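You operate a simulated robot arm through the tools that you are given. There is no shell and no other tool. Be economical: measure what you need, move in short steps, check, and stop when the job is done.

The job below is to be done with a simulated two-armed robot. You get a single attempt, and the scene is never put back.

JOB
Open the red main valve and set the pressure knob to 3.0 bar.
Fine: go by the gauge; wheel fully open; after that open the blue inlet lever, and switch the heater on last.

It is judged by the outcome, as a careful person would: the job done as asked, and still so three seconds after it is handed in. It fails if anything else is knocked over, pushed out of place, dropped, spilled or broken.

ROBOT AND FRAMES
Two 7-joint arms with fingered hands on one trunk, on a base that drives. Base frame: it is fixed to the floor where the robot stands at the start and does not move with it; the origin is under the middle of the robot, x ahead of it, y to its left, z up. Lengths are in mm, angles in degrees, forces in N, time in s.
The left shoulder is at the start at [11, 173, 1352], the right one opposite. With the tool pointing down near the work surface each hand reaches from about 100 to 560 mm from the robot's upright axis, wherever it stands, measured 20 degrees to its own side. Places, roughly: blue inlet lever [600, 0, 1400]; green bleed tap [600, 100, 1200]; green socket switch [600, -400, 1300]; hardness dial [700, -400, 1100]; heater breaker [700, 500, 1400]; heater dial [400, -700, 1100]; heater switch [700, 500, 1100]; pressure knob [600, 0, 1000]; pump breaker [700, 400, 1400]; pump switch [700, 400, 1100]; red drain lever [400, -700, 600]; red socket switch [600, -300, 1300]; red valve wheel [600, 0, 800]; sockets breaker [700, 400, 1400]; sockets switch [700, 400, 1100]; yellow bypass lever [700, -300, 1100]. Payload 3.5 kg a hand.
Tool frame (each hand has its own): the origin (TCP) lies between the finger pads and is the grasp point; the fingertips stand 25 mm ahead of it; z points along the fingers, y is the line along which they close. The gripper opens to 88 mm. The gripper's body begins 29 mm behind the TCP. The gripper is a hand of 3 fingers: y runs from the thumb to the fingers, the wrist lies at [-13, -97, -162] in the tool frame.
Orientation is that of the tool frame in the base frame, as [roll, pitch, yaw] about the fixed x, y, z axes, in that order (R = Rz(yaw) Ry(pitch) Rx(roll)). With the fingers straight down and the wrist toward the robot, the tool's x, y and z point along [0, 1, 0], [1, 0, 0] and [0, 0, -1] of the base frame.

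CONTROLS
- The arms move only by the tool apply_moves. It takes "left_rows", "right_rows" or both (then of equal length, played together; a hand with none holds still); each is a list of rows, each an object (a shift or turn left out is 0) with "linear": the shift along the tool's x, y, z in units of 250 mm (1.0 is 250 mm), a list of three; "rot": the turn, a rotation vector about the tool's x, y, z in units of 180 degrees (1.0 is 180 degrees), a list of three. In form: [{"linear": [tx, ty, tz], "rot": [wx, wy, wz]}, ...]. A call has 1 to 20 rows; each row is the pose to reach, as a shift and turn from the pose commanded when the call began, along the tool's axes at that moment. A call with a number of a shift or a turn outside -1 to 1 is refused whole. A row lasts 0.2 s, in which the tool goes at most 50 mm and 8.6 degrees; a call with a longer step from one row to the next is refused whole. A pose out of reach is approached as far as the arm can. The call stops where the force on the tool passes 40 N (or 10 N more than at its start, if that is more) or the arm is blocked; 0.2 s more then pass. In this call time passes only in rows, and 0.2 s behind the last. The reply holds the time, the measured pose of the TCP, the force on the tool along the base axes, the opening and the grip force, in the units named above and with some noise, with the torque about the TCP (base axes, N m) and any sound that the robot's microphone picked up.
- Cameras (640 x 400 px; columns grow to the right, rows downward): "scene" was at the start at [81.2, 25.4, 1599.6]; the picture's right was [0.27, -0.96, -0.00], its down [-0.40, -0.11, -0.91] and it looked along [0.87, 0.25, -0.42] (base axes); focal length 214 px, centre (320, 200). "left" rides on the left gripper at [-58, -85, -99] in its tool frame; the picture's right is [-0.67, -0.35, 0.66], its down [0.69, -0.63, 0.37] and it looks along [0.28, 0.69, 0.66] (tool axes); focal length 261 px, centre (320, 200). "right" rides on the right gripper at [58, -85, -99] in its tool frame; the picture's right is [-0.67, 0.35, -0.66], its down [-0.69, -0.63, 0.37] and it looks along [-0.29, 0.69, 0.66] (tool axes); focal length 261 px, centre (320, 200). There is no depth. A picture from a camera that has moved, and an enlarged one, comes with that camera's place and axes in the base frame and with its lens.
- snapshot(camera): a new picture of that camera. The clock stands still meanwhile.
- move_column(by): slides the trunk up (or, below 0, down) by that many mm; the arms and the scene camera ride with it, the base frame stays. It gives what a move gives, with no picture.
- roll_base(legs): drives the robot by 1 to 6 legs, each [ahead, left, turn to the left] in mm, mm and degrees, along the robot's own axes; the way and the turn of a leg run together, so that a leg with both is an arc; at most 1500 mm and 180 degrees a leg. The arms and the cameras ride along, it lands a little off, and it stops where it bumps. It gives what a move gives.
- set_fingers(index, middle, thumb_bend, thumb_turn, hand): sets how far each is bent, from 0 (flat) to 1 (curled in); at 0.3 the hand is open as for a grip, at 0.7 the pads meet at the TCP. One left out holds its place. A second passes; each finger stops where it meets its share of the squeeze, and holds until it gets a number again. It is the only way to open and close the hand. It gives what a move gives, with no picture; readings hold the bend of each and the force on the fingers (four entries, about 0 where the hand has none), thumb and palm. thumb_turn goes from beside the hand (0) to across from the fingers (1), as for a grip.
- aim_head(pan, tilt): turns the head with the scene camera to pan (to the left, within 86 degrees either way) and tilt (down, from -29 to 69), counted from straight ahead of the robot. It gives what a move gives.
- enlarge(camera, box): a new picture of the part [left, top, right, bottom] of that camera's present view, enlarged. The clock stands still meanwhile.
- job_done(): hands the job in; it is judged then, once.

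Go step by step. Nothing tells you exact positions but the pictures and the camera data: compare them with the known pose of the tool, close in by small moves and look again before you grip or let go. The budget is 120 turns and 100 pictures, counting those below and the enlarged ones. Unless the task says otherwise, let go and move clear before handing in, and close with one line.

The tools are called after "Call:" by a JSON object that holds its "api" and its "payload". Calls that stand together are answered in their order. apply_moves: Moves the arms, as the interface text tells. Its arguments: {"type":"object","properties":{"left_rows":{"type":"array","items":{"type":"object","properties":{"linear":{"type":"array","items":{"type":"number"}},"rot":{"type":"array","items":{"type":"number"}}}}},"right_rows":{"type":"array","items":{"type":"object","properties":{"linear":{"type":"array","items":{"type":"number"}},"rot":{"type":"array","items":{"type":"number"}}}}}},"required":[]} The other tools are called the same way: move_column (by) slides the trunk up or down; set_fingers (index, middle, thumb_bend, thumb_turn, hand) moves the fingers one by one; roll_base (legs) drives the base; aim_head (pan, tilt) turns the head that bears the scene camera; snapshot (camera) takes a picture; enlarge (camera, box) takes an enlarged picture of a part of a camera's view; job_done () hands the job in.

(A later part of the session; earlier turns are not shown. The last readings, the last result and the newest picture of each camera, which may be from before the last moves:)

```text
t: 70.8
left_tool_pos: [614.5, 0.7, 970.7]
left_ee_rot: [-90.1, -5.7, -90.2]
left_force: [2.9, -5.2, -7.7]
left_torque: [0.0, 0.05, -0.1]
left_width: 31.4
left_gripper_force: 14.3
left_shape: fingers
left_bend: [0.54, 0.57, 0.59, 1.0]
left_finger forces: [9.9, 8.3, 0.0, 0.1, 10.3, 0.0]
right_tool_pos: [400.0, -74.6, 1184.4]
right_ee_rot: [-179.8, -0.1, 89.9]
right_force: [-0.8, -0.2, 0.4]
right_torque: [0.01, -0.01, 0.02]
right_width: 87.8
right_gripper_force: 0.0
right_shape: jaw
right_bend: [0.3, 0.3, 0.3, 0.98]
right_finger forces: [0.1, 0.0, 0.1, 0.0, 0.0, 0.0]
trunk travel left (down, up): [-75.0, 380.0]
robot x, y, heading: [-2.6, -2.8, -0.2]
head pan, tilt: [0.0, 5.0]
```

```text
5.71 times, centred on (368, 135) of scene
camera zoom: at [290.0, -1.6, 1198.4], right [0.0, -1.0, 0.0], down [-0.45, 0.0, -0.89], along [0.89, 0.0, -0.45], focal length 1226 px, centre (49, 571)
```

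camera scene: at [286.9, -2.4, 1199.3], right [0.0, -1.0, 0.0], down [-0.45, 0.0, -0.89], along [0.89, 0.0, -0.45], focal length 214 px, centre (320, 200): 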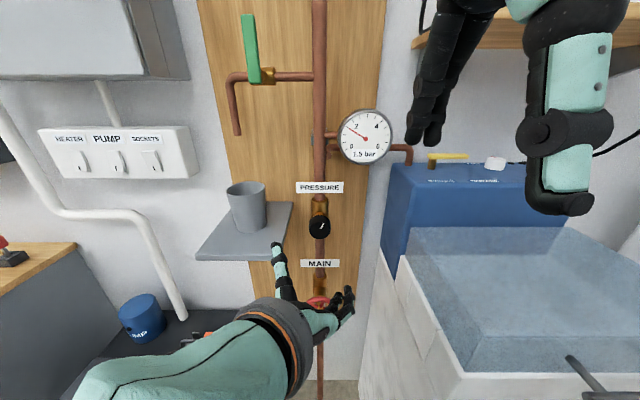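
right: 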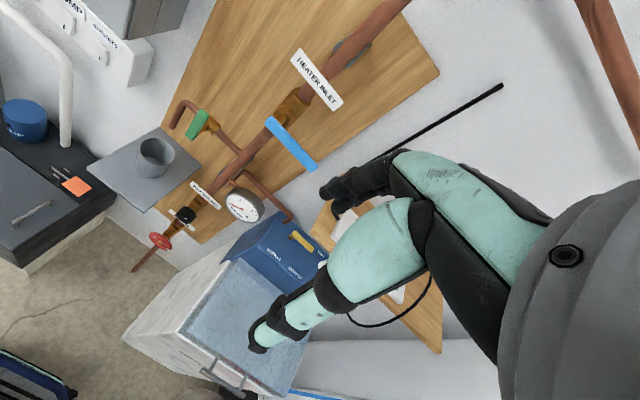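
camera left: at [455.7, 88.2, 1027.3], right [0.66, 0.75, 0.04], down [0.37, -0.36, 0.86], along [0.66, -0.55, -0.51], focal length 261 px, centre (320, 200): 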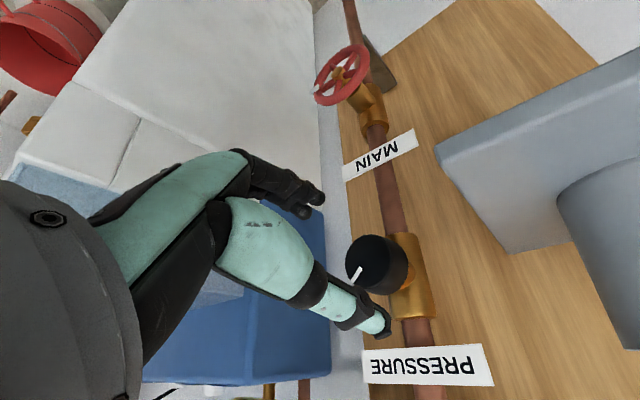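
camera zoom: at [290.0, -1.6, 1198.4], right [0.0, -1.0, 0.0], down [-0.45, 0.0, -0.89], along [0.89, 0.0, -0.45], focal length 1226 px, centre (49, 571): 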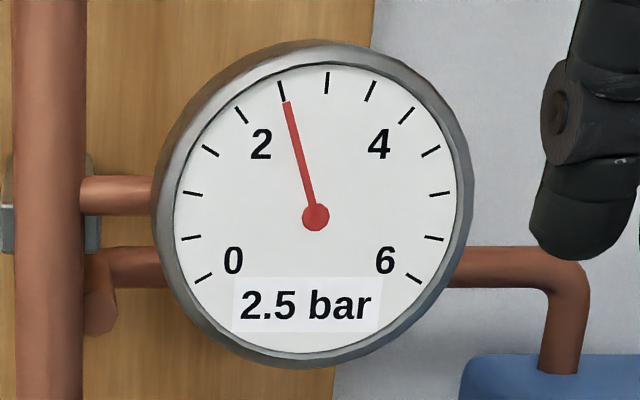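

Reads 2.5; it may still be lagging. I release, back off and re-read.

Call:
{"api": "set_fingers", "payload": {"hand": "left", "index": 0.35, "middle": 0.35, "thumb_bend": 0.35}}

Call:
{"api": "apply_moves", "payload": {"left_rows": [{"linear": [0, 0, -0.12]}, {"linear": [0, 0, -0.24]}]}}

Call:
{"api": "enlarge", "payload": {"camera": "scene", "box": [335, 100, 400, 170]}}

Call:
{"api": "apply_moves", "payload": {"left_rows": [{"rot": [0, 0, -0.035]}, {"rot": [0, 0, -0.07]}, {"rot": [0, 0, -0.105]}, {"rot": [0, 0, -0.14]}]}}

Call:
{"api": "enlarge", "payload": {"camera": "scene", "box": [290, 100, 400, 270]}}

```text
t: 71.8
left_tool_pos: [614.2, 1.6, 972.9]
left_ee_rot: [-90.0, -5.6, -90.1]
left_force: [-0.3, 0.8, -1.2]
left_torque: [0.04, -0.02, 0.04]
left_width: 74.0
left_gripper_force: 0.1
left_shape: fingers
left_bend: [0.35, 0.35, 0.35, 0.96]
left_finger forces: [0.1, 0.0, 0.0, 0.0, 0.0, 0.0]
right_tool_pos: [398.7, -73.7, 1187.1]
right_ee_rot: [179.9, 0.0, 90.0]
right_force: [-0.8, -0.5, 0.6]
right_torque: [0.02, 0.01, 0.0]
right_width: 87.9
right_gripper_force: 0.0
right_shape: jaw
right_bend: [0.3, 0.3, 0.3, 0.98]
right_finger forces: [0.0, 0.0, 0.0, 0.0, 0.0, 0.0]
trunk travel left (down, up): [-75.0, 380.0]
robot x, y, heading: [-2.4, -1.0, -0.0]
head pan, tilt: [0.0, 5.0]
```

```text
t: 72.4
left_tool_pos: [550.4, -0.9, 972.8]
left_ee_rot: [-90.0, -5.6, -90.1]
left_force: [0.2, 0.8, 0.0]
left_torque: [0.01, 0.0, 0.0]
left_width: 74.0
left_gripper_force: 0.1
left_shape: fingers
left_bend: [0.35, 0.35, 0.35, 0.96]
left_finger forces: [0.1, 0.0, 0.0, 0.1, 0.0, 0.0]
right_tool_pos: [397.0, -74.3, 1186.3]
right_ee_rot: [-180.0, -0.1, 89.9]
right_force: [0.5, 0.4, 0.3]
right_torque: [0.01, -0.02, 0.02]
right_width: 87.7
right_gripper_force: 0.0
right_shape: jaw
right_bend: [0.3, 0.3, 0.3, 0.98]
right_finger forces: [0.0, 0.0, 0.1, 0.0, 0.0, 0.0]
trunk travel left (down, up): [-75.0, 380.0]
robot x, y, heading: [1.3, -1.6, -0.5]
head pan, tilt: [0.0, 5.0]
```

```text
5.71 times, centred on (368, 135) of scene
camera zoom: at [287.6, -0.8, 1199.1], right [0.0, -1.0, 0.0], down [-0.45, 0.0, -0.89], along [0.89, 0.0, -0.45], focal length 1226 px, centre (49, 571)
```

zoom: 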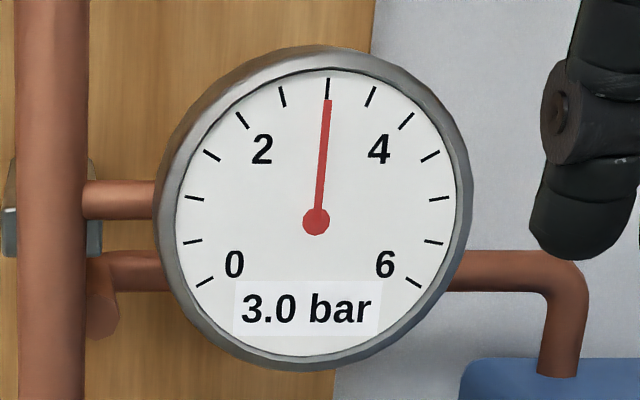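

```text
t: 73.4
left_tool_pos: [553.3, 1.2, 972.3]
left_ee_rot: [-90.0, -31.1, -90.0]
left_force: [-0.4, -0.4, 0.2]
left_torque: [0.03, -0.02, 0.0]
left_width: 74.1
left_gripper_force: 0.0
left_shape: fingers
left_bend: [0.35, 0.35, 0.35, 0.96]
left_finger forces: [0.0, 0.0, 0.0, 0.1, 0.1, 0.1]
right_tool_pos: [397.5, -72.9, 1185.0]
right_ee_rot: [179.9, 0.1, 89.8]
right_force: [0.1, 0.5, -0.1]
right_torque: [-0.03, -0.03, -0.03]
right_width: 87.7
right_gripper_force: 0.2
right_shape: jaw
right_bend: [0.3, 0.3, 0.3, 0.98]
right_finger forces: [0.1, 0.0, 0.0, 0.1, 0.0, 0.0]
trunk travel left (down, up): [-75.0, 380.0]
robot x, y, heading: [2.0, -1.8, -0.4]
head pan, tilt: [0.0, 5.0]
```

```text
2.35 times, centred on (345, 185) of scene
camera zoom: at [288.4, -0.2, 1198.8], right [0.0, -1.0, 0.0], down [-0.45, 0.0, -0.89], along [0.89, 0.0, -0.45], focal length 505 px, centre (261, 235)
```

zoom: 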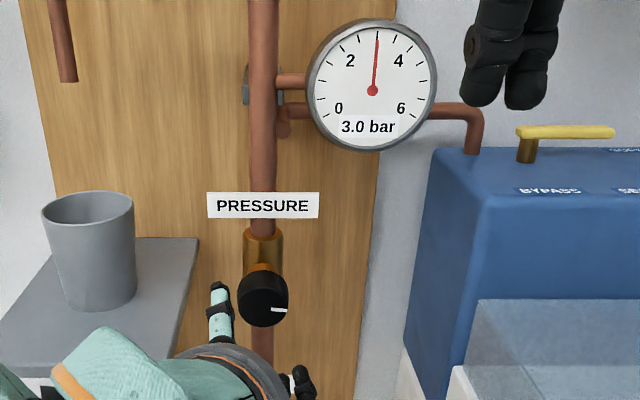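

3.0 bar, steady. Next is the blue lever: I withdraw the left hand, raise the trunk and look again.

Call:
{"api": "apply_moves", "payload": {"left_rows": [{"linear": [0, 0, -0.15]}, {"linear": [0, 0, -0.3]}, {"linear": [0, 0, -0.42]}]}}

Call:
{"api": "move_column", "payload": {"by": 330}}

Call:
{"api": "aim_head", "payload": {"pan": 0, "tilt": 25}}

Call:
{"api": "snapshot", "payload": {"camera": "scene"}}

Call:
{"api": "snapshot", "payload": {"camera": "left"}}

```text
t: 74.2
left_tool_pos: [447.5, 1.5, 973.6]
left_ee_rot: [-90.0, -30.8, -90.0]
left_force: [-0.7, -0.9, -0.4]
left_torque: [0.0, 0.0, -0.01]
left_width: 74.0
left_gripper_force: 0.1
left_shape: fingers
left_bend: [0.35, 0.35, 0.35, 0.96]
left_finger forces: [0.0, 0.1, 0.1, 0.1, 0.0, 0.0]
right_tool_pos: [397.0, -74.5, 1185.2]
right_ee_rot: [-180.0, 0.0, 89.8]
right_force: [-0.3, 0.4, 0.6]
right_torque: [0.02, 0.02, 0.0]
right_width: 87.9
right_gripper_force: 0.1
right_shape: jaw
right_bend: [0.3, 0.3, 0.3, 0.98]
right_finger forces: [0.0, 0.0, 0.1, 0.0, 0.0, 0.0]
trunk travel left (down, up): [-75.0, 380.0]
robot x, y, heading: [3.7, 0.3, -0.3]
head pan, tilt: [0.0, 5.0]
```

```text
t: 77.5
left_tool_pos: [449.2, 1.0, 1303.3]
left_ee_rot: [-90.0, -30.8, -89.9]
left_force: [-0.4, -0.7, 0.3]
left_torque: [0.0, 0.0, 0.04]
left_width: 74.1
left_gripper_force: 0.1
left_shape: fingers
left_bend: [0.35, 0.35, 0.35, 0.96]
left_finger forces: [0.0, 0.1, 0.0, 0.0, 0.0, 0.0]
right_tool_pos: [396.9, -74.8, 1516.0]
right_ee_rot: [180.0, 0.0, 89.9]
right_force: [-0.1, 0.7, -0.4]
right_torque: [0.02, 0.01, 0.0]
right_width: 87.7
right_gripper_force: 0.0
right_shape: jaw
right_bend: [0.3, 0.3, 0.3, 0.98]
right_finger forces: [0.0, 0.1, 0.0, 0.0, 0.0, 0.1]
trunk travel left (down, up): [-405.0, 50.0]
robot x, y, heading: [-1.1, 2.1, -0.1]
head pan, tilt: [0.0, 5.0]
```

```text
t: 78.3
left_tool_pos: [447.8, 0.9, 1303.1]
left_ee_rot: [-90.0, -30.8, -90.1]
left_force: [-0.9, -0.2, 0.4]
left_torque: [0.01, 0.03, 0.01]
left_width: 73.9
left_gripper_force: 0.1
left_shape: fingers
left_bend: [0.35, 0.35, 0.35, 0.96]
left_finger forces: [0.0, 0.0, 0.0, 0.0, 0.0, 0.0]
right_tool_pos: [397.4, -73.7, 1514.8]
right_ee_rot: [-180.0, 0.0, 89.9]
right_force: [0.2, 0.2, -0.9]
right_torque: [0.0, 0.01, -0.01]
right_width: 87.5
right_gripper_force: 0.1
right_shape: jaw
right_bend: [0.3, 0.3, 0.3, 0.98]
right_finger forces: [0.1, 0.0, 0.0, 0.0, 0.0, 0.1]
trunk travel left (down, up): [-405.0, 50.0]
robot x, y, heading: [0.7, -1.8, -0.3]
head pan, tilt: [0.0, 25.0]
```

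```text
59 pictures are left
camera scene: at [87.4, 0.0, 1578.6], right [0.0, -1.0, 0.0], down [-0.43, 0.0, -0.9], along [0.9, 0.0, -0.43], focal length 214 px, centre (320, 200)
```

scene: 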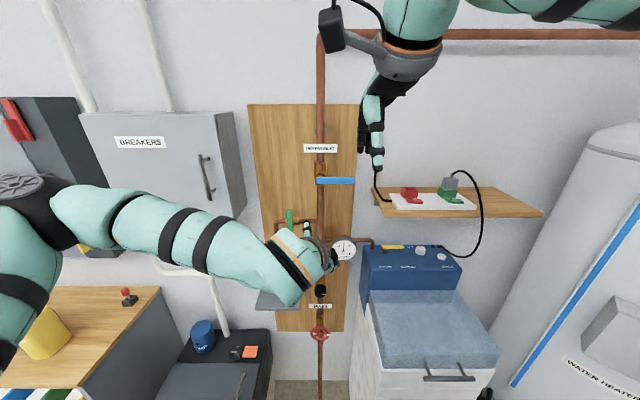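

```text
58 pictures are left
camera left: at [350.2, 94.0, 1346.8], right [0.66, 0.75, -0.04], down [0.37, -0.27, 0.89], along [0.66, -0.6, -0.45], focal length 261 px, centre (320, 200)
```

left: 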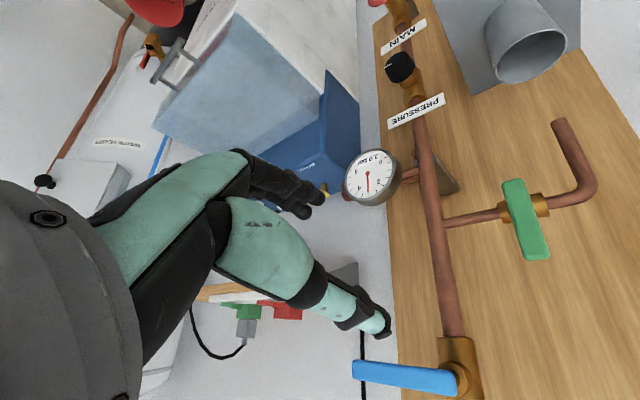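

The lever lies at z≈1384, x≈617, from the pivot at y 0 to its tip at y≈-90. I move the right hand aside, close the left hand to a blunt poker, and bring it above the lever's outer end, still back from the panel.

Call:
{"api": "apply_moves", "payload": {"right_rows": [{"linear": [-0.15, -0.06, 0]}, {"linear": [-0.3, -0.12, 0]}, {"linear": [-0.45, -0.18, 0]}, {"linear": [-0.6, -0.24, 0]}]}}

Call:
{"api": "set_fingers", "payload": {"hand": "left", "index": 0.7, "middle": 0.7, "thumb_bend": 0.7}}

Call:
{"api": "apply_moves", "payload": {"left_rows": [{"linear": [0.06, -0.038, 0], "rot": [0, 0, -0.041]}, {"linear": [0.12, -0.076, 0], "rot": [0, 0, -0.082]}, {"linear": [0.18, -0.114, 0], "rot": [0, 0, -0.123]}, {"linear": [0.24, -0.151, 0], "rot": [0, 0, -0.164]}, {"linear": [0.3, -0.188, 0], "rot": [0, 0, -0.205]}, {"linear": [0.36, -0.226, 0], "rot": [0, 0, -0.246]}, {"linear": [0.42, -0.264, 0], "rot": [0, 0, -0.287]}, {"linear": [0.487, -0.301, 0], "rot": [0, 0, -0.328]}]}}

Call:
{"api": "snapshot", "payload": {"camera": "scene"}}

Call:
{"api": "snapshot", "payload": {"camera": "left"}}

```text
t: 79.3
left_tool_pos: [447.0, -0.1, 1303.8]
left_ee_rot: [-89.9, -30.7, -90.1]
left_force: [0.3, 0.4, 0.4]
left_torque: [0.0, 0.0, 0.03]
left_width: 74.1
left_gripper_force: 0.1
left_shape: fingers
left_bend: [0.35, 0.35, 0.35, 0.96]
left_finger forces: [0.0, 0.0, 0.0, 0.0, 0.1, 0.0]
right_tool_pos: [337.2, -226.3, 1516.6]
right_ee_rot: [179.8, 0.0, 89.9]
right_force: [0.2, -0.1, -0.1]
right_torque: [0.01, 0.0, 0.02]
right_width: 87.4
right_gripper_force: 0.0
right_shape: jaw
right_bend: [0.3, 0.3, 0.3, 0.98]
right_finger forces: [0.1, 0.0, 0.0, 0.0, 0.1, 0.1]
trunk travel left (down, up): [-405.0, 50.0]
robot x, y, heading: [1.8, 0.4, -0.2]
head pan, tilt: [0.0, 25.0]
```

```text
t: 80.3
left_tool_pos: [448.1, 2.2, 1303.5]
left_ee_rot: [-90.0, -30.9, -90.0]
left_force: [0.4, 0.5, -0.1]
left_torque: [0.02, 0.0, 0.0]
left_width: 0.0
left_gripper_force: 0.2
left_shape: fingers
left_bend: [0.7, 0.7, 0.7, 1.0]
left_finger forces: [0.0, 0.0, 0.0, 0.0, 0.0, 0.0]
right_tool_pos: [336.8, -224.1, 1517.1]
right_ee_rot: [-179.9, 0.0, 90.0]
right_force: [0.2, -0.1, 0.4]
right_torque: [0.0, -0.02, -0.01]
right_width: 87.5
right_gripper_force: 0.1
right_shape: jaw
right_bend: [0.3, 0.3, 0.3, 0.98]
right_finger forces: [0.0, 0.0, 0.0, 0.0, 0.0, 0.0]
trunk travel left (down, up): [-405.0, 50.0]
robot x, y, heading: [1.6, -0.6, -0.1]
head pan, tilt: [0.0, 25.0]
```

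```text
t: 82.1
left_tool_pos: [451.5, -67.1, 1430.0]
left_ee_rot: [-54.0, -89.9, -126.0]
left_force: [0.2, -0.3, 0.8]
left_torque: [0.0, 0.0, 0.02]
left_width: 0.1
left_gripper_force: 0.0
left_shape: fingers
left_bend: [0.7, 0.7, 0.7, 1.0]
left_finger forces: [0.1, 0.0, 0.1, 0.0, 0.1, 0.1]
right_tool_pos: [337.1, -224.9, 1516.0]
right_ee_rot: [180.0, 0.0, 89.9]
right_force: [0.7, -0.1, -0.7]
right_torque: [0.01, 0.02, 0.03]
right_width: 87.6
right_gripper_force: 0.1
right_shape: jaw
right_bend: [0.3, 0.3, 0.3, 0.98]
right_finger forces: [0.1, 0.0, 0.1, 0.0, 0.1, 0.0]
trunk travel left (down, up): [-405.0, 50.0]
robot x, y, heading: [5.7, -3.0, 0.0]
head pan, tilt: [0.0, 25.0]
```

```text
57 pictures are left
camera scene: at [87.6, -0.7, 1578.5], right [0.0, -1.0, 0.0], down [-0.43, 0.0, -0.9], along [0.9, 0.0, -0.43], focal length 214 px, centre (320, 200)
```

scene: 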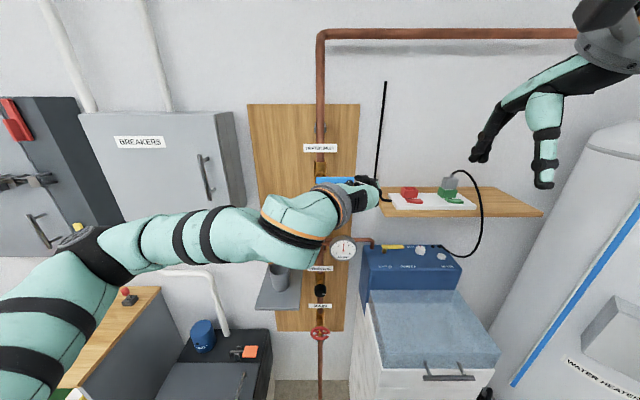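

```text
56 pictures are left
camera left: at [352.8, 17.9, 1372.8], right [0.66, 0.35, -0.67], down [0.37, 0.63, 0.69], along [0.66, -0.69, 0.28], focal length 261 px, centre (320, 200)
```

left: 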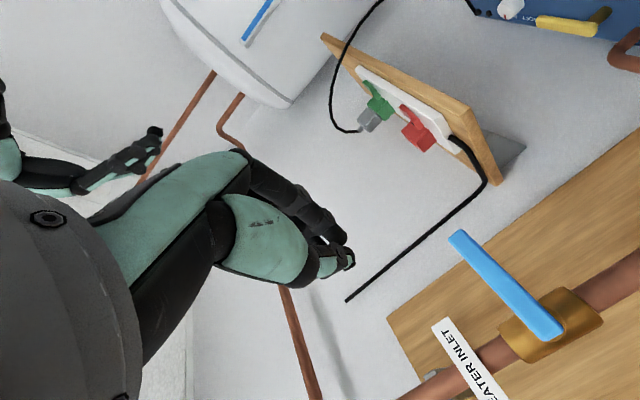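

The poker is above the lever's outer half. Now forward over it, with a check from the camera.

Call:
{"api": "apply_moves", "payload": {"left_rows": [{"linear": [0, 0, 0.16]}, {"linear": [0, 0, 0.32]}, {"linear": [0, 0, 0.48]}, {"linear": [0, 0, 0.64]}]}}

Call:
{"api": "snapshot", "payload": {"camera": "left"}}

Call:
{"api": "enlarge", "payload": {"camera": "scene", "box": [260, 120, 420, 260]}}

```text
t: 83.1
left_tool_pos: [609.6, -64.7, 1428.6]
left_ee_rot: [-94.9, -89.7, -85.2]
left_force: [0.3, -0.6, -0.6]
left_torque: [0.02, 0.01, -0.01]
left_width: 0.1
left_gripper_force: 0.1
left_shape: fingers
left_bend: [0.7, 0.7, 0.7, 1.0]
left_finger forces: [0.0, 0.1, 0.0, 0.1, 0.1, 0.0]
right_tool_pos: [337.6, -224.9, 1515.8]
right_ee_rot: [179.9, 0.0, 89.9]
right_force: [1.1, -0.2, -0.2]
right_torque: [0.02, 0.0, -0.02]
right_width: 87.8
right_gripper_force: 0.0
right_shape: jaw
right_bend: [0.3, 0.3, 0.3, 0.98]
right_finger forces: [0.1, 0.0, 0.0, 0.0, 0.0, 0.0]
trunk travel left (down, up): [-405.0, 50.0]
robot x, y, heading: [0.1, 0.2, -0.0]
head pan, tilt: [0.0, 25.0]
```

```text
55 pictures are left
camera left: at [511.5, 20.3, 1372.1], right [0.66, 0.35, -0.67], down [0.37, 0.63, 0.69], along [0.66, -0.7, 0.28], focal length 261 px, centre (320, 200)
```

left: 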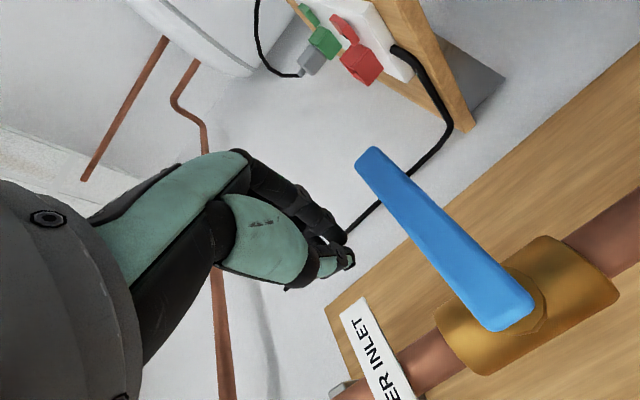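

```text
2.86 times, centred on (340, 190) of scene
camera zoom: at [88.2, -0.4, 1578.4], right [0.0, -1.0, 0.0], down [-0.43, 0.0, -0.9], along [0.9, 0.0, -0.43], focal length 613 px, centre (263, 229)
```

zoom: 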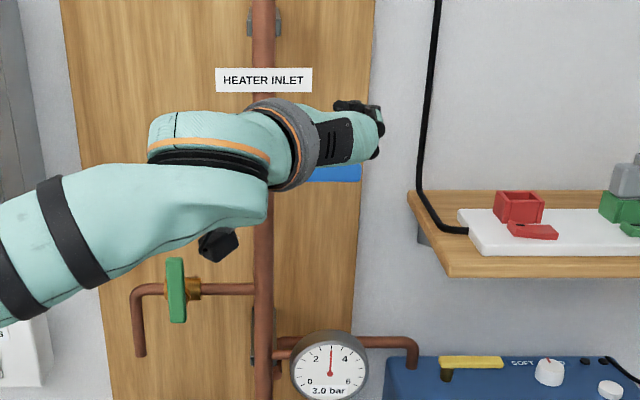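

Tip is at x≈619, so I go 8 mm deeper and press down gently to test which way the lever opens.

Call:
{"api": "apply_moves", "payload": {"left_rows": [{"linear": [0, 0, 0.036]}, {"linear": [-0.05, 0, 0.036]}, {"linear": [-0.09, 0, 0.036]}, {"linear": [-0.12, 0, 0.036]}, {"linear": [-0.15, 0, 0.036]}]}}

Call:
{"api": "snapshot", "payload": {"camera": "left"}}

```text
t: 84.3
left_tool_pos: [617.3, -65.1, 1392.1]
left_ee_rot: [-33.7, -90.0, -146.3]
left_force: [-0.8, 0.0, 1.2]
left_torque: [-0.01, 0.02, -0.01]
left_width: 0.0
left_gripper_force: 0.5
left_shape: fingers
left_bend: [0.7, 0.7, 0.7, 1.0]
left_finger forces: [0.2, 0.1, 0.0, 0.0, 0.8, 0.0]
right_tool_pos: [337.5, -225.2, 1516.9]
right_ee_rot: [-180.0, 0.0, 89.9]
right_force: [0.0, 0.6, 0.7]
right_torque: [0.01, -0.02, 0.01]
right_width: 87.6
right_gripper_force: 0.3
right_shape: jaw
right_bend: [0.3, 0.3, 0.3, 0.98]
right_finger forces: [0.0, 0.0, 0.1, 0.0, 0.0, 0.0]
trunk travel left (down, up): [-405.0, 50.0]
robot x, y, heading: [1.4, 0.2, -0.2]
head pan, tilt: [0.0, 25.0]
```

```text
53 pictures are left
camera left: at [519.1, 19.2, 1335.3], right [0.66, 0.35, -0.67], down [0.37, 0.63, 0.69], along [0.66, -0.7, 0.28], focal length 261 px, centre (320, 200)
```

left: 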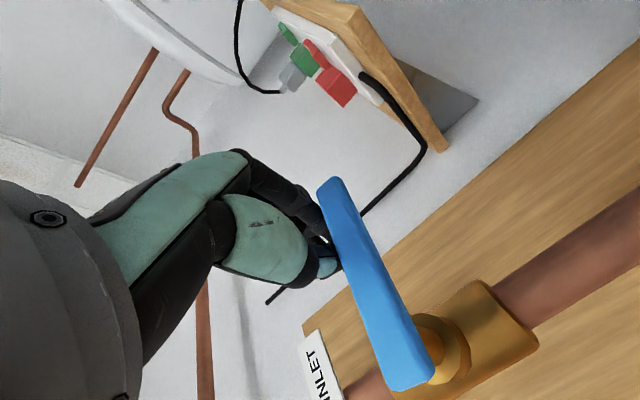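

The fingers just touch the lever's upper side. I press on along the arc.

Call:
{"api": "apply_moves", "payload": {"left_rows": [{"linear": [-0.03, 0, 0]}, {"linear": [-0.06, 0, 0]}, {"linear": [-0.09, 0, 0]}]}}

Call:
{"api": "snapshot", "payload": {"camera": "left"}}

```text
t: 85.1
left_tool_pos: [617.1, -65.8, 1369.5]
left_ee_rot: [-56.0, -89.9, -124.1]
left_force: [-1.1, 0.2, 0.4]
left_torque: [0.02, 0.03, 0.0]
left_width: 0.1
left_gripper_force: 0.3
left_shape: fingers
left_bend: [0.7, 0.7, 0.7, 1.0]
left_finger forces: [0.0, 0.0, 0.0, 0.1, 0.9, 0.0]
right_tool_pos: [336.8, -224.0, 1516.7]
right_ee_rot: [-180.0, -0.1, 89.8]
right_force: [0.3, 0.4, -1.5]
right_torque: [-0.04, -0.02, -0.03]
right_width: 87.7
right_gripper_force: 0.1
right_shape: jaw
right_bend: [0.3, 0.3, 0.3, 0.98]
right_finger forces: [0.0, 0.0, 0.0, 0.0, 0.0, 0.1]
trunk travel left (down, up): [-405.0, 50.0]
robot x, y, heading: [0.9, 0.9, 0.1]
head pan, tilt: [0.0, 25.0]
```

```text
52 pictures are left
camera left: at [518.4, 18.9, 1313.1], right [0.66, 0.35, -0.67], down [0.37, 0.63, 0.69], along [0.66, -0.7, 0.28], focal length 261 px, centre (320, 200)
```

left: 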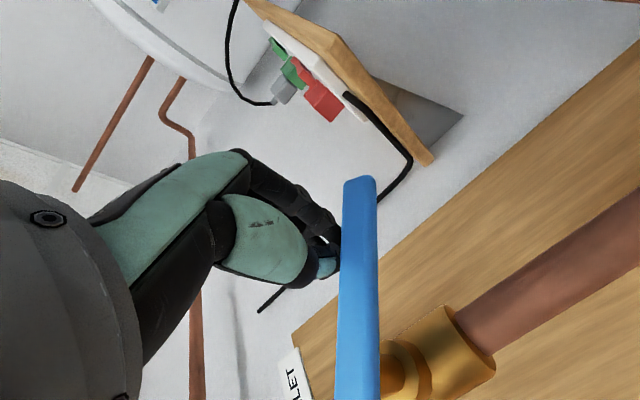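

The lever swings down easily. I follow the arc until it's in line with the pipe.

Call:
{"api": "apply_moves", "payload": {"left_rows": [{"linear": [-0.04, -0.01, 0]}, {"linear": [-0.076, -0.02, 0]}, {"linear": [-0.11, -0.036, 0]}, {"linear": [-0.136, -0.052, 0]}, {"linear": [-0.155, -0.072, 0]}, {"linear": [-0.168, -0.092, 0]}, {"linear": [-0.184, -0.112, 0]}, {"linear": [-0.196, -0.132, 0]}, {"linear": [-0.196, -0.15, 0]}, {"linear": [-0.196, -0.164, 0]}]}}

Call:
{"api": "snapshot", "payload": {"camera": "left"}}

Call:
{"api": "enlarge", "payload": {"camera": "scene", "box": [260, 120, 420, 260]}}

```text
t: 87.3
left_tool_pos: [615.2, -28.6, 1322.1]
left_ee_rot: [-92.3, -89.6, -87.9]
left_force: [-2.8, -12.0, -1.0]
left_torque: [-0.02, 0.01, 0.02]
left_width: 0.0
left_gripper_force: 6.1
left_shape: fingers
left_bend: [0.68, 0.7, 0.73, 1.0]
left_finger forces: [0.0, 0.1, 0.0, 0.0, 12.4, 0.0]
right_tool_pos: [336.9, -227.7, 1515.1]
right_ee_rot: [179.9, -0.2, 89.7]
right_force: [-0.2, 0.1, 0.2]
right_torque: [0.0, -0.03, -0.03]
right_width: 87.5
right_gripper_force: 0.1
right_shape: jaw
right_bend: [0.3, 0.3, 0.3, 0.98]
right_finger forces: [0.0, 0.0, 0.0, 0.0, 0.0, 0.1]
trunk travel left (down, up): [-405.0, 50.0]
robot x, y, heading: [-1.2, -0.4, -0.1]
head pan, tilt: [0.0, 25.0]
```

```text
51 pictures are left
camera left: at [518.1, 56.1, 1264.6], right [0.66, 0.35, -0.67], down [0.37, 0.62, 0.69], along [0.66, -0.7, 0.28], focal length 261 px, centre (320, 200)
```

left: 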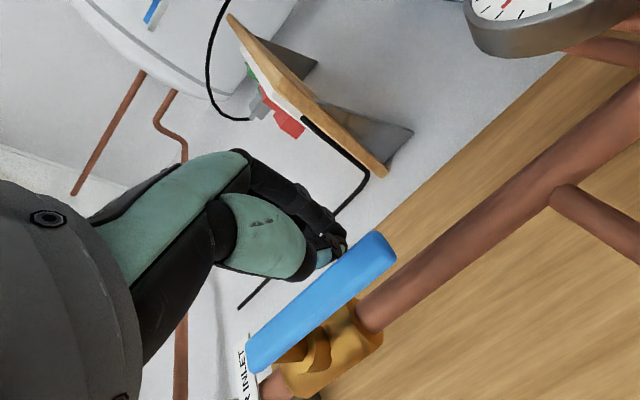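

```text
2.86 times, centred on (340, 190) of scene
camera zoom: at [86.5, -4.9, 1578.5], right [0.0, -1.0, 0.0], down [-0.43, 0.0, -0.9], along [0.9, 0.0, -0.43], focal length 613 px, centre (263, 229)
```

zoom: 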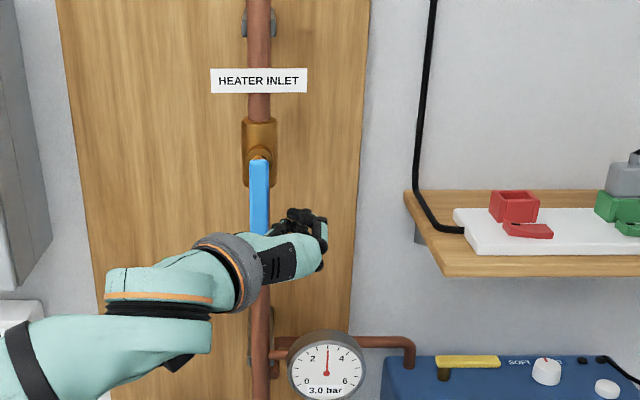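

The lever is in line with the pipe and has met its stop (12 N). I back away and check lever and gauge.

Call:
{"api": "apply_moves", "payload": {"left_rows": [{"linear": [0, 0.05, 0]}, {"linear": [0, 0.07, -0.12]}, {"linear": [0, 0.07, -0.3]}, {"linear": [0, 0.07, -0.48]}, {"linear": [0, 0.07, -0.6]}]}}

Call:
{"api": "aim_head", "payload": {"pan": 25, "tilt": 25}}

Call:
{"api": "snapshot", "payload": {"camera": "scene"}}

```text
t: 88.5
left_tool_pos: [467.4, -38.9, 1321.4]
left_ee_rot: [-110.3, -89.9, -69.8]
left_force: [-0.2, 0.6, 0.7]
left_torque: [0.01, -0.01, 0.01]
left_width: 0.2
left_gripper_force: 0.1
left_shape: fingers
left_bend: [0.7, 0.7, 0.7, 1.0]
left_finger forces: [0.0, 0.0, 0.0, 0.0, 0.0, 0.0]
right_tool_pos: [336.5, -224.6, 1517.0]
right_ee_rot: [-180.0, 0.0, 89.9]
right_force: [0.4, -0.4, -1.8]
right_torque: [0.02, -0.01, -0.02]
right_width: 87.7
right_gripper_force: 0.1
right_shape: jaw
right_bend: [0.3, 0.3, 0.3, 0.98]
right_finger forces: [0.0, 0.1, 0.1, 0.0, 0.0, 0.0]
trunk travel left (down, up): [-405.0, 50.0]
robot x, y, heading: [1.8, 2.9, -0.2]
head pan, tilt: [0.0, 25.0]
```

```text
t: 89.4
left_tool_pos: [468.0, -39.4, 1321.6]
left_ee_rot: [-107.5, -89.9, -72.6]
left_force: [0.2, -0.6, -0.4]
left_torque: [-0.03, -0.01, 0.0]
left_width: 0.0
left_gripper_force: 0.2
left_shape: fingers
left_bend: [0.7, 0.7, 0.7, 1.0]
left_finger forces: [0.0, 0.0, 0.1, 0.1, 0.1, 0.0]
right_tool_pos: [336.1, -223.5, 1516.2]
right_ee_rot: [180.0, 0.1, 89.9]
right_force: [0.8, 0.2, -0.7]
right_torque: [-0.03, -0.03, -0.01]
right_width: 87.5
right_gripper_force: 0.1
right_shape: jaw
right_bend: [0.3, 0.3, 0.3, 0.98]
right_finger forces: [0.0, 0.0, 0.0, 0.0, 0.0, 0.0]
trunk travel left (down, up): [-405.0, 50.0]
robot x, y, heading: [-2.2, 0.0, -0.2]
head pan, tilt: [25.0, 25.0]
```

```text
49 pictures are left
camera scene: at [78.8, 38.7, 1578.6], right [0.42, -0.91, 0.0], down [-0.39, -0.18, -0.9], along [0.82, 0.38, -0.43], focal length 214 px, centre (320, 200)
```

scene: 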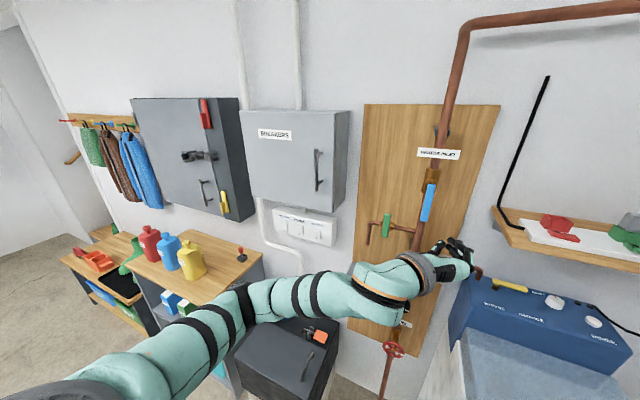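

Lever is aligned with the pipe. Now a close look at the switch panel.

Call:
{"api": "enlarge", "payload": {"camera": "scene", "box": [265, 200, 345, 250]}}

Call:
{"api": "enlarge", "payload": {"camera": "scene", "box": [380, 130, 480, 250]}}

```text
8.00 times, centred on (305, 225) of scene
camera zoom: at [78.8, 38.7, 1578.6], right [0.42, -0.91, 0.0], down [-0.39, -0.18, -0.9], along [0.82, 0.38, -0.43], focal length 1716 px, centre (440, 0)
```

zoom: 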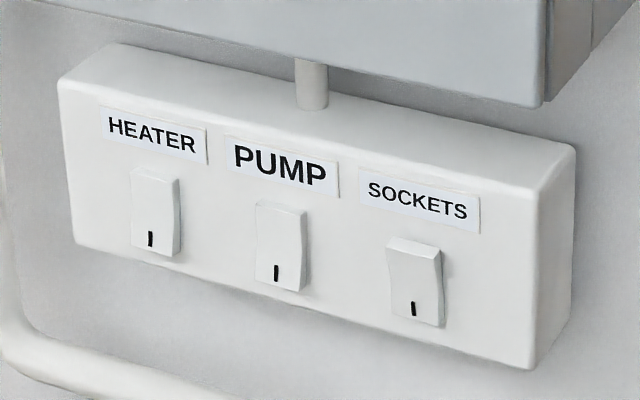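

```text
3.33 times, centred on (430, 190) of scene
camera zoom: at [78.8, 38.7, 1578.6], right [0.42, -0.91, 0.0], down [-0.39, -0.18, -0.9], along [0.82, 0.38, -0.43], focal length 715 px, centre (-47, 233)
```

zoom: 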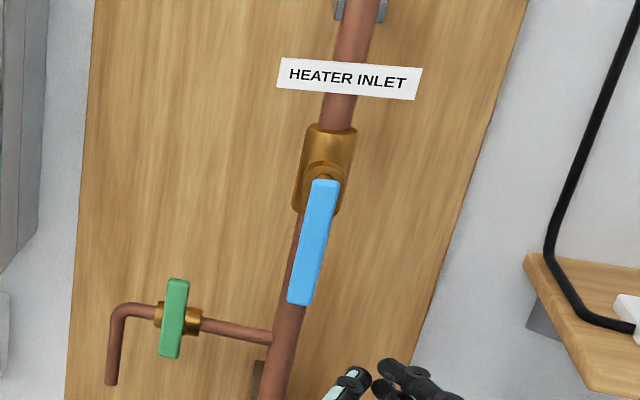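

The lever is open. The switches' "I" marks are at the bottom of each rocker. I drive 300 mm left so the left hand can reach the heater switch squarely, then look.

Call:
{"api": "roll_base", "payload": {"legs": [[0, 300, 0]]}}

Call:
{"api": "snapshot", "payload": {"camera": "scene"}}

Call:
{"api": "snapshot", "payload": {"camera": "left"}}

```text
t: 91.4
left_tool_pos: [469.0, 260.5, 1321.1]
left_ee_rot: [-86.9, -89.8, -93.5]
left_force: [-0.1, -0.6, 0.1]
left_torque: [0.02, 0.03, 0.01]
left_width: 0.0
left_gripper_force: 0.0
left_shape: fingers
left_bend: [0.7, 0.7, 0.7, 1.0]
left_finger forces: [0.0, 0.1, 0.0, 0.0, 0.0, 0.0]
right_tool_pos: [336.8, 75.2, 1516.5]
right_ee_rot: [-180.0, -0.1, 89.7]
right_force: [-0.3, 0.4, -0.8]
right_torque: [0.0, -0.02, 0.03]
right_width: 87.5
right_gripper_force: 0.0
right_shape: jaw
right_bend: [0.3, 0.3, 0.3, 0.98]
right_finger forces: [0.0, 0.1, 0.0, 0.0, 0.0, 0.0]
trunk travel left (down, up): [-405.0, 50.0]
robot x, y, heading: [1.9, 304.3, -0.3]
head pan, tilt: [25.0, 25.0]
```

```text
46 pictures are left
camera scene: at [80.1, 339.6, 1578.6], right [0.42, -0.91, -0.01], down [-0.39, -0.17, -0.9], along [0.82, 0.38, -0.43], focal length 214 px, centre (320, 200)
```

scene: 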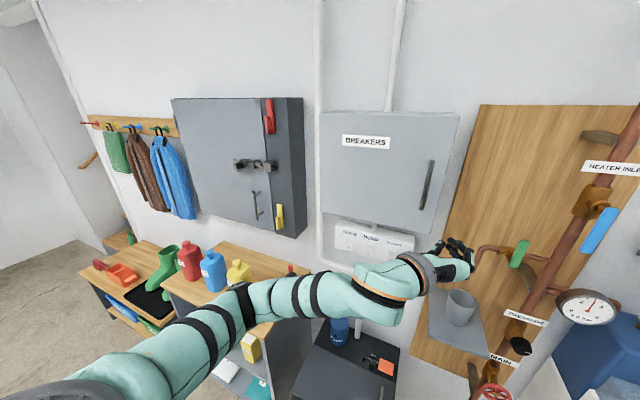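

```text
45 pictures are left
camera left: at [370.7, 345.4, 1263.9], right [0.66, 0.35, -0.67], down [0.37, 0.62, 0.69], along [0.66, -0.7, 0.28], focal length 261 px, centre (320, 200)
```

left: 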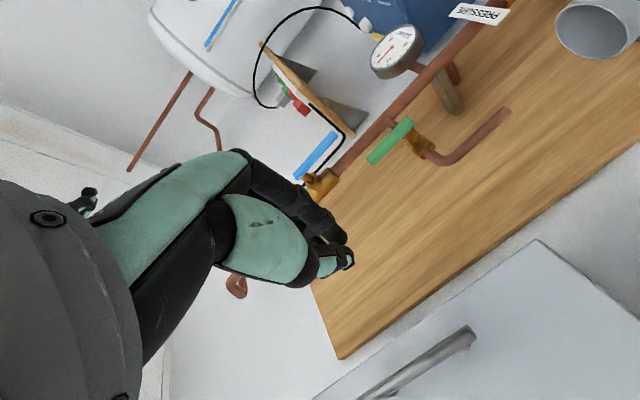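

I enlarge the switches from this new viewpoint to triangulate them.

Call:
{"api": "enlarge", "payload": {"camera": "scene", "box": [328, 214, 418, 270]}}

```text
7.11 times, centred on (373, 242) of scene
camera zoom: at [80.1, 339.6, 1578.6], right [0.42, -0.91, -0.01], down [-0.39, -0.17, -0.9], along [0.82, 0.38, -0.43], focal length 1525 px, centre (-57, -99)
```

zoom: 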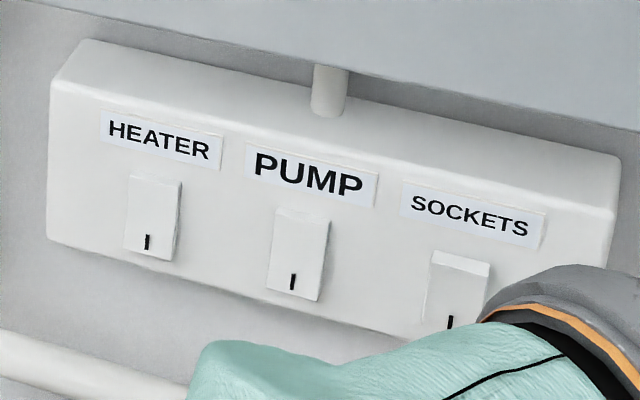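

Sockets rocker shows its top edge proud (bottom "I" pressed, on); heater and pump show none (off), so I need to press the bottom end of the heater rocker. I move the left hand down and left, in front of the panel.

Call:
{"api": "apply_moves", "payload": {"left_rows": [{"linear": [-0.11, -0.12, 0]}, {"linear": [-0.22, -0.24, 0]}, {"linear": [-0.33, -0.36, 0]}, {"linear": [-0.44, -0.48, 0]}, {"linear": [-0.55, -0.6, 0]}, {"linear": [-0.66, -0.72, 0]}, {"linear": [-0.77, -0.84, 0]}, {"linear": [-0.9, -0.96, 0.0]}]}}

Call:
{"api": "snapshot", "payload": {"camera": "left"}}

Call:
{"api": "snapshot", "payload": {"camera": "scene"}}

```text
t: 93.2
left_tool_pos: [471.9, 506.4, 1097.3]
left_ee_rot: [-105.3, -89.9, -75.0]
left_force: [-0.4, 0.0, 0.2]
left_torque: [-0.01, 0.0, 0.03]
left_width: 0.0
left_gripper_force: 0.1
left_shape: fingers
left_bend: [0.7, 0.7, 0.7, 1.0]
left_finger forces: [0.0, 0.1, 0.0, 0.1, 0.0, 0.1]
right_tool_pos: [337.1, 80.1, 1516.7]
right_ee_rot: [-179.9, 0.0, 89.7]
right_force: [-0.2, -0.6, -0.4]
right_torque: [0.01, 0.01, -0.02]
right_width: 87.6
right_gripper_force: 0.0
right_shape: jaw
right_bend: [0.3, 0.3, 0.3, 0.98]
right_finger forces: [0.0, 0.0, 0.0, 0.1, 0.1, 0.0]
trunk travel left (down, up): [-405.0, 50.0]
robot x, y, heading: [-0.8, 306.1, -0.4]
head pan, tilt: [25.0, 25.0]
```

```text
43 pictures are left
camera left: at [374.0, 590.9, 1039.3], right [0.66, 0.35, -0.67], down [0.37, 0.63, 0.69], along [0.66, -0.7, 0.28], focal length 261 px, centre (320, 200)
```

left: 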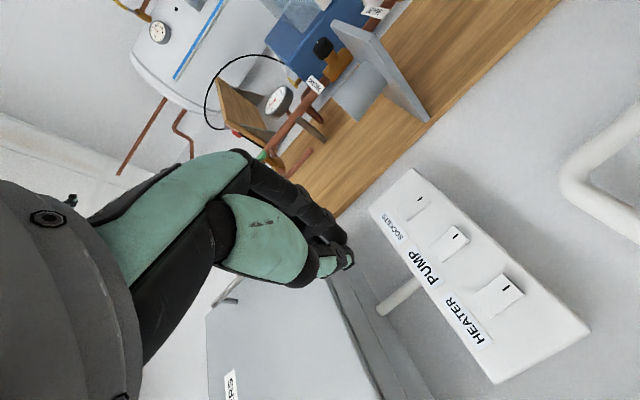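

```text
42 pictures are left
camera scene: at [79.7, 343.6, 1578.6], right [0.42, -0.91, 0.0], down [-0.39, -0.18, -0.9], along [0.82, 0.38, -0.43], focal length 214 px, centre (320, 200)
```

scene: 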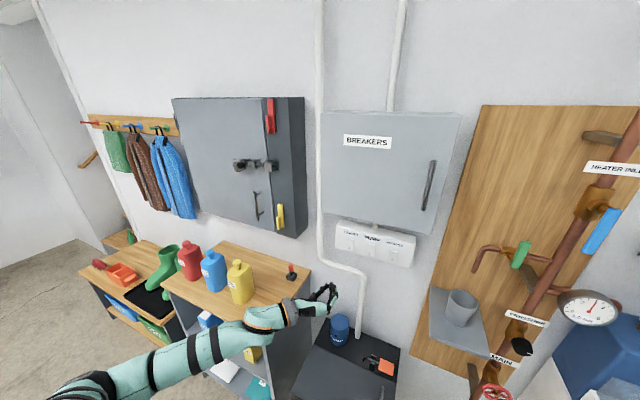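

Triangulation puts the heater switch at about [747, 522, 1062]. I approach to x 670 with the fingertips level with the rocker's lower end.

Call:
{"api": "apply_moves", "payload": {"left_rows": [{"linear": [-0.06, -0.02, 0.13]}, {"linear": [-0.12, -0.04, 0.26]}, {"linear": [-0.18, -0.06, 0.39]}, {"linear": [-0.228, -0.064, 0.52]}, {"linear": [-0.228, -0.064, 0.65]}, {"linear": [-0.228, -0.064, 0.79]}]}}

Call:
{"api": "snapshot", "payload": {"camera": "left"}}

Call:
{"api": "enlarge", "payload": {"camera": "scene", "box": [300, 200, 430, 300]}}

```text
t: 94.6
left_tool_pos: [671.7, 517.4, 1040.6]
left_ee_rot: [-96.0, -89.9, -84.4]
left_force: [-0.3, -0.1, 0.4]
left_torque: [-0.03, 0.0, -0.04]
left_width: 0.0
left_gripper_force: 0.1
left_shape: fingers
left_bend: [0.7, 0.7, 0.7, 1.0]
left_finger forces: [0.0, 0.0, 0.0, 0.0, 0.0, 0.1]
right_tool_pos: [338.9, 78.9, 1514.9]
right_ee_rot: [-180.0, -0.1, 89.7]
right_force: [-0.3, -0.3, 0.4]
right_torque: [-0.01, 0.01, 0.01]
right_width: 87.5
right_gripper_force: 0.1
right_shape: jaw
right_bend: [0.3, 0.3, 0.3, 0.98]
right_finger forces: [0.0, 0.1, 0.0, 0.0, 0.1, 0.0]
trunk travel left (down, up): [-405.0, 50.0]
robot x, y, heading: [-0.7, 302.9, -0.4]
head pan, tilt: [25.0, 25.0]
```

```text
41 pictures are left
camera left: at [573.4, 602.1, 983.3], right [0.66, 0.35, -0.67], down [0.37, 0.63, 0.69], along [0.66, -0.7, 0.28], focal length 261 px, centre (320, 200)
```

left: 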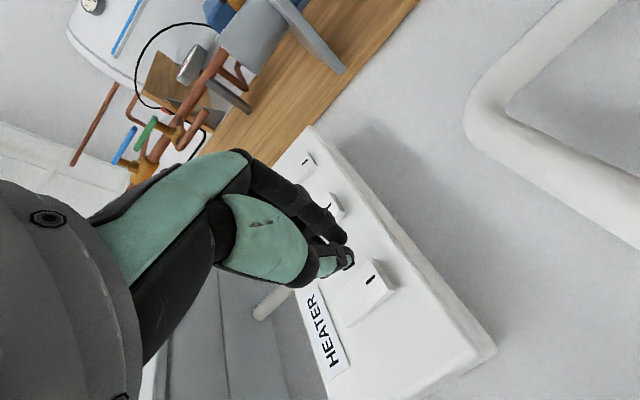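

```text
4.00 times, centred on (365, 250) of scene
camera zoom: at [81.5, 341.9, 1578.5], right [0.42, -0.91, 0.0], down [-0.39, -0.18, -0.9], along [0.82, 0.38, -0.43], focal length 858 px, centre (140, 0)
```

zoom: 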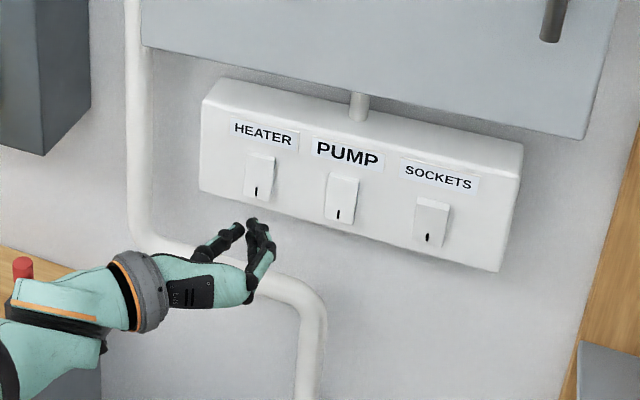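

The mark end of the rocker is at [745, 521, 1049], right ahead of the fingertips. I press forward in small steps.

Call:
{"api": "apply_moves", "payload": {"left_rows": [{"linear": [0.004, -0.014, 0.05]}, {"linear": [0.008, -0.014, 0.1]}, {"linear": [0.012, -0.014, 0.14]}, {"linear": [0.012, -0.014, 0.165]}, {"linear": [0.012, -0.014, 0.19]}]}}

Call:
{"api": "snapshot", "payload": {"camera": "left"}}

Call:
{"api": "enlarge", "payload": {"camera": "scene", "box": [330, 210, 410, 265]}}

```text
t: 95.8
left_tool_pos: [706.2, 518.7, 1045.4]
left_ee_rot: [-58.9, -89.9, -121.3]
left_force: [0.1, 0.2, -0.5]
left_torque: [-0.04, -0.01, 0.01]
left_width: 0.0
left_gripper_force: 0.0
left_shape: fingers
left_bend: [0.7, 0.7, 0.7, 1.0]
left_finger forces: [0.0, 0.0, 0.1, 0.0, 0.0, 0.0]
left hand out of reach, approached as far as the arm can: row 4, 5
right_tool_pos: [339.0, 78.7, 1516.1]
right_ee_rot: [180.0, 0.0, 89.8]
right_force: [-0.3, 0.0, -1.5]
right_torque: [-0.02, 0.02, 0.01]
right_width: 87.4
right_gripper_force: 0.0
right_shape: jaw
right_bend: [0.3, 0.3, 0.3, 0.98]
right_finger forces: [0.1, 0.0, 0.0, 0.0, 0.0, 0.0]
trunk travel left (down, up): [-405.0, 50.0]
robot x, y, heading: [-1.5, 308.1, -0.2]
head pan, tilt: [25.0, 25.0]
```

```text
39 pictures are left
camera left: at [608.6, 603.0, 989.3], right [0.66, 0.35, -0.67], down [0.37, 0.63, 0.69], along [0.66, -0.7, 0.28], focal length 261 px, centre (320, 200)
```

left: 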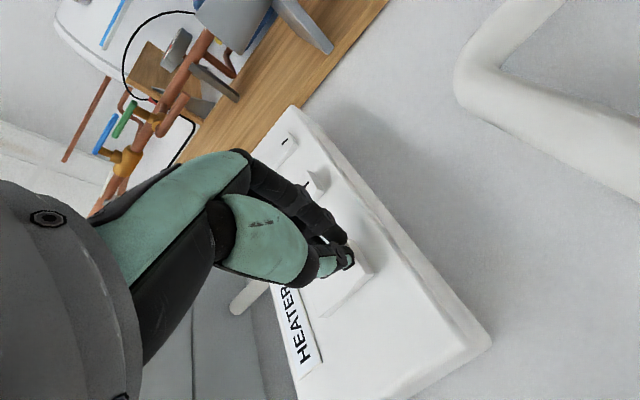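

```text
7.27 times, centred on (370, 238) of scene
camera zoom: at [80.3, 342.7, 1578.6], right [0.42, -0.91, 0.0], down [-0.39, -0.18, -0.9], along [0.82, 0.38, -0.43], focal length 1560 px, centre (-44, -73)
```

zoom: 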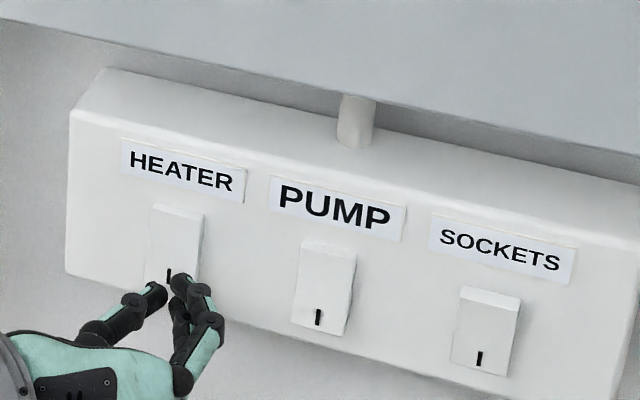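

The arm is at full stretch, just short. I pull the hand back a bit, drive 80 mm ahead, and recheck.

Call:
{"api": "apply_moves", "payload": {"left_rows": [{"linear": [0, 0, -0.15]}, {"linear": [0, 0, -0.3]}, {"linear": [0, 0, -0.45]}]}}

Call:
{"api": "roll_base", "payload": {"legs": [[80, 0, 0]]}}

Call:
{"api": "snapshot", "payload": {"camera": "left"}}

```text
t: 96.6
left_tool_pos: [592.8, 518.7, 1047.2]
left_ee_rot: [-87.4, -89.8, -92.7]
left_force: [-0.2, 0.7, 0.2]
left_torque: [-0.01, -0.04, -0.02]
left_width: 0.0
left_gripper_force: 0.0
left_shape: fingers
left_bend: [0.7, 0.7, 0.7, 1.0]
left_finger forces: [0.1, 0.0, 0.0, 0.1, 0.0, 0.0]
right_tool_pos: [337.6, 78.0, 1516.6]
right_ee_rot: [-180.0, 0.0, 89.8]
right_force: [-0.6, -1.3, 0.6]
right_torque: [-0.02, 0.0, 0.01]
right_width: 87.5
right_gripper_force: 0.1
right_shape: jaw
right_bend: [0.3, 0.3, 0.3, 0.98]
right_finger forces: [0.0, 0.0, 0.0, 0.0, 0.0, 0.0]
trunk travel left (down, up): [-405.0, 50.0]
robot x, y, heading: [2.7, 306.1, -0.1]
head pan, tilt: [25.0, 25.0]
```

```text
t: 97.7
left_tool_pos: [668.0, 518.3, 1049.7]
left_ee_rot: [-15.5, -89.6, -164.7]
left_force: [-1.1, 0.2, -0.2]
left_torque: [0.02, 0.01, 0.05]
left_width: 0.0
left_gripper_force: 0.0
left_shape: fingers
left_bend: [0.7, 0.7, 0.7, 1.0]
left_finger forces: [0.0, 0.0, 0.1, 0.0, 0.0, 0.0]
right_tool_pos: [408.3, 77.5, 1519.3]
right_ee_rot: [179.6, -0.1, 89.7]
right_force: [-0.4, 0.0, -0.1]
right_torque: [-0.04, -0.01, 0.02]
right_width: 87.6
right_gripper_force: 0.2
right_shape: jaw
right_bend: [0.3, 0.3, 0.3, 0.98]
right_finger forces: [0.0, 0.0, 0.0, 0.1, 0.0, 0.0]
trunk travel left (down, up): [-405.0, 50.0]
robot x, y, heading: [82.1, 302.9, -0.2]
head pan, tilt: [25.0, 25.0]
```

```text
37 pictures are left
camera left: at [570.3, 603.5, 991.6], right [0.66, 0.35, -0.67], down [0.36, 0.63, 0.69], along [0.66, -0.7, 0.29], focal length 261 px, centre (320, 200)
```

left: 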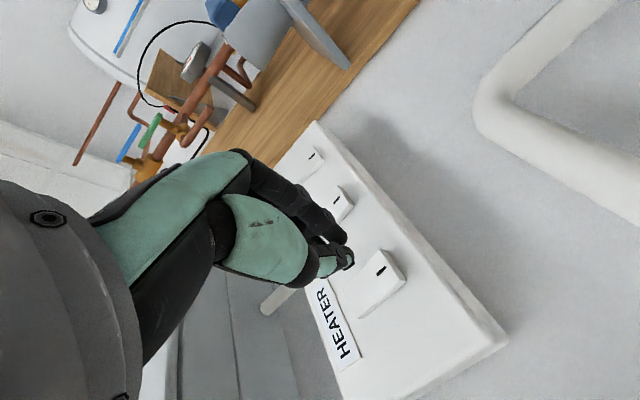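

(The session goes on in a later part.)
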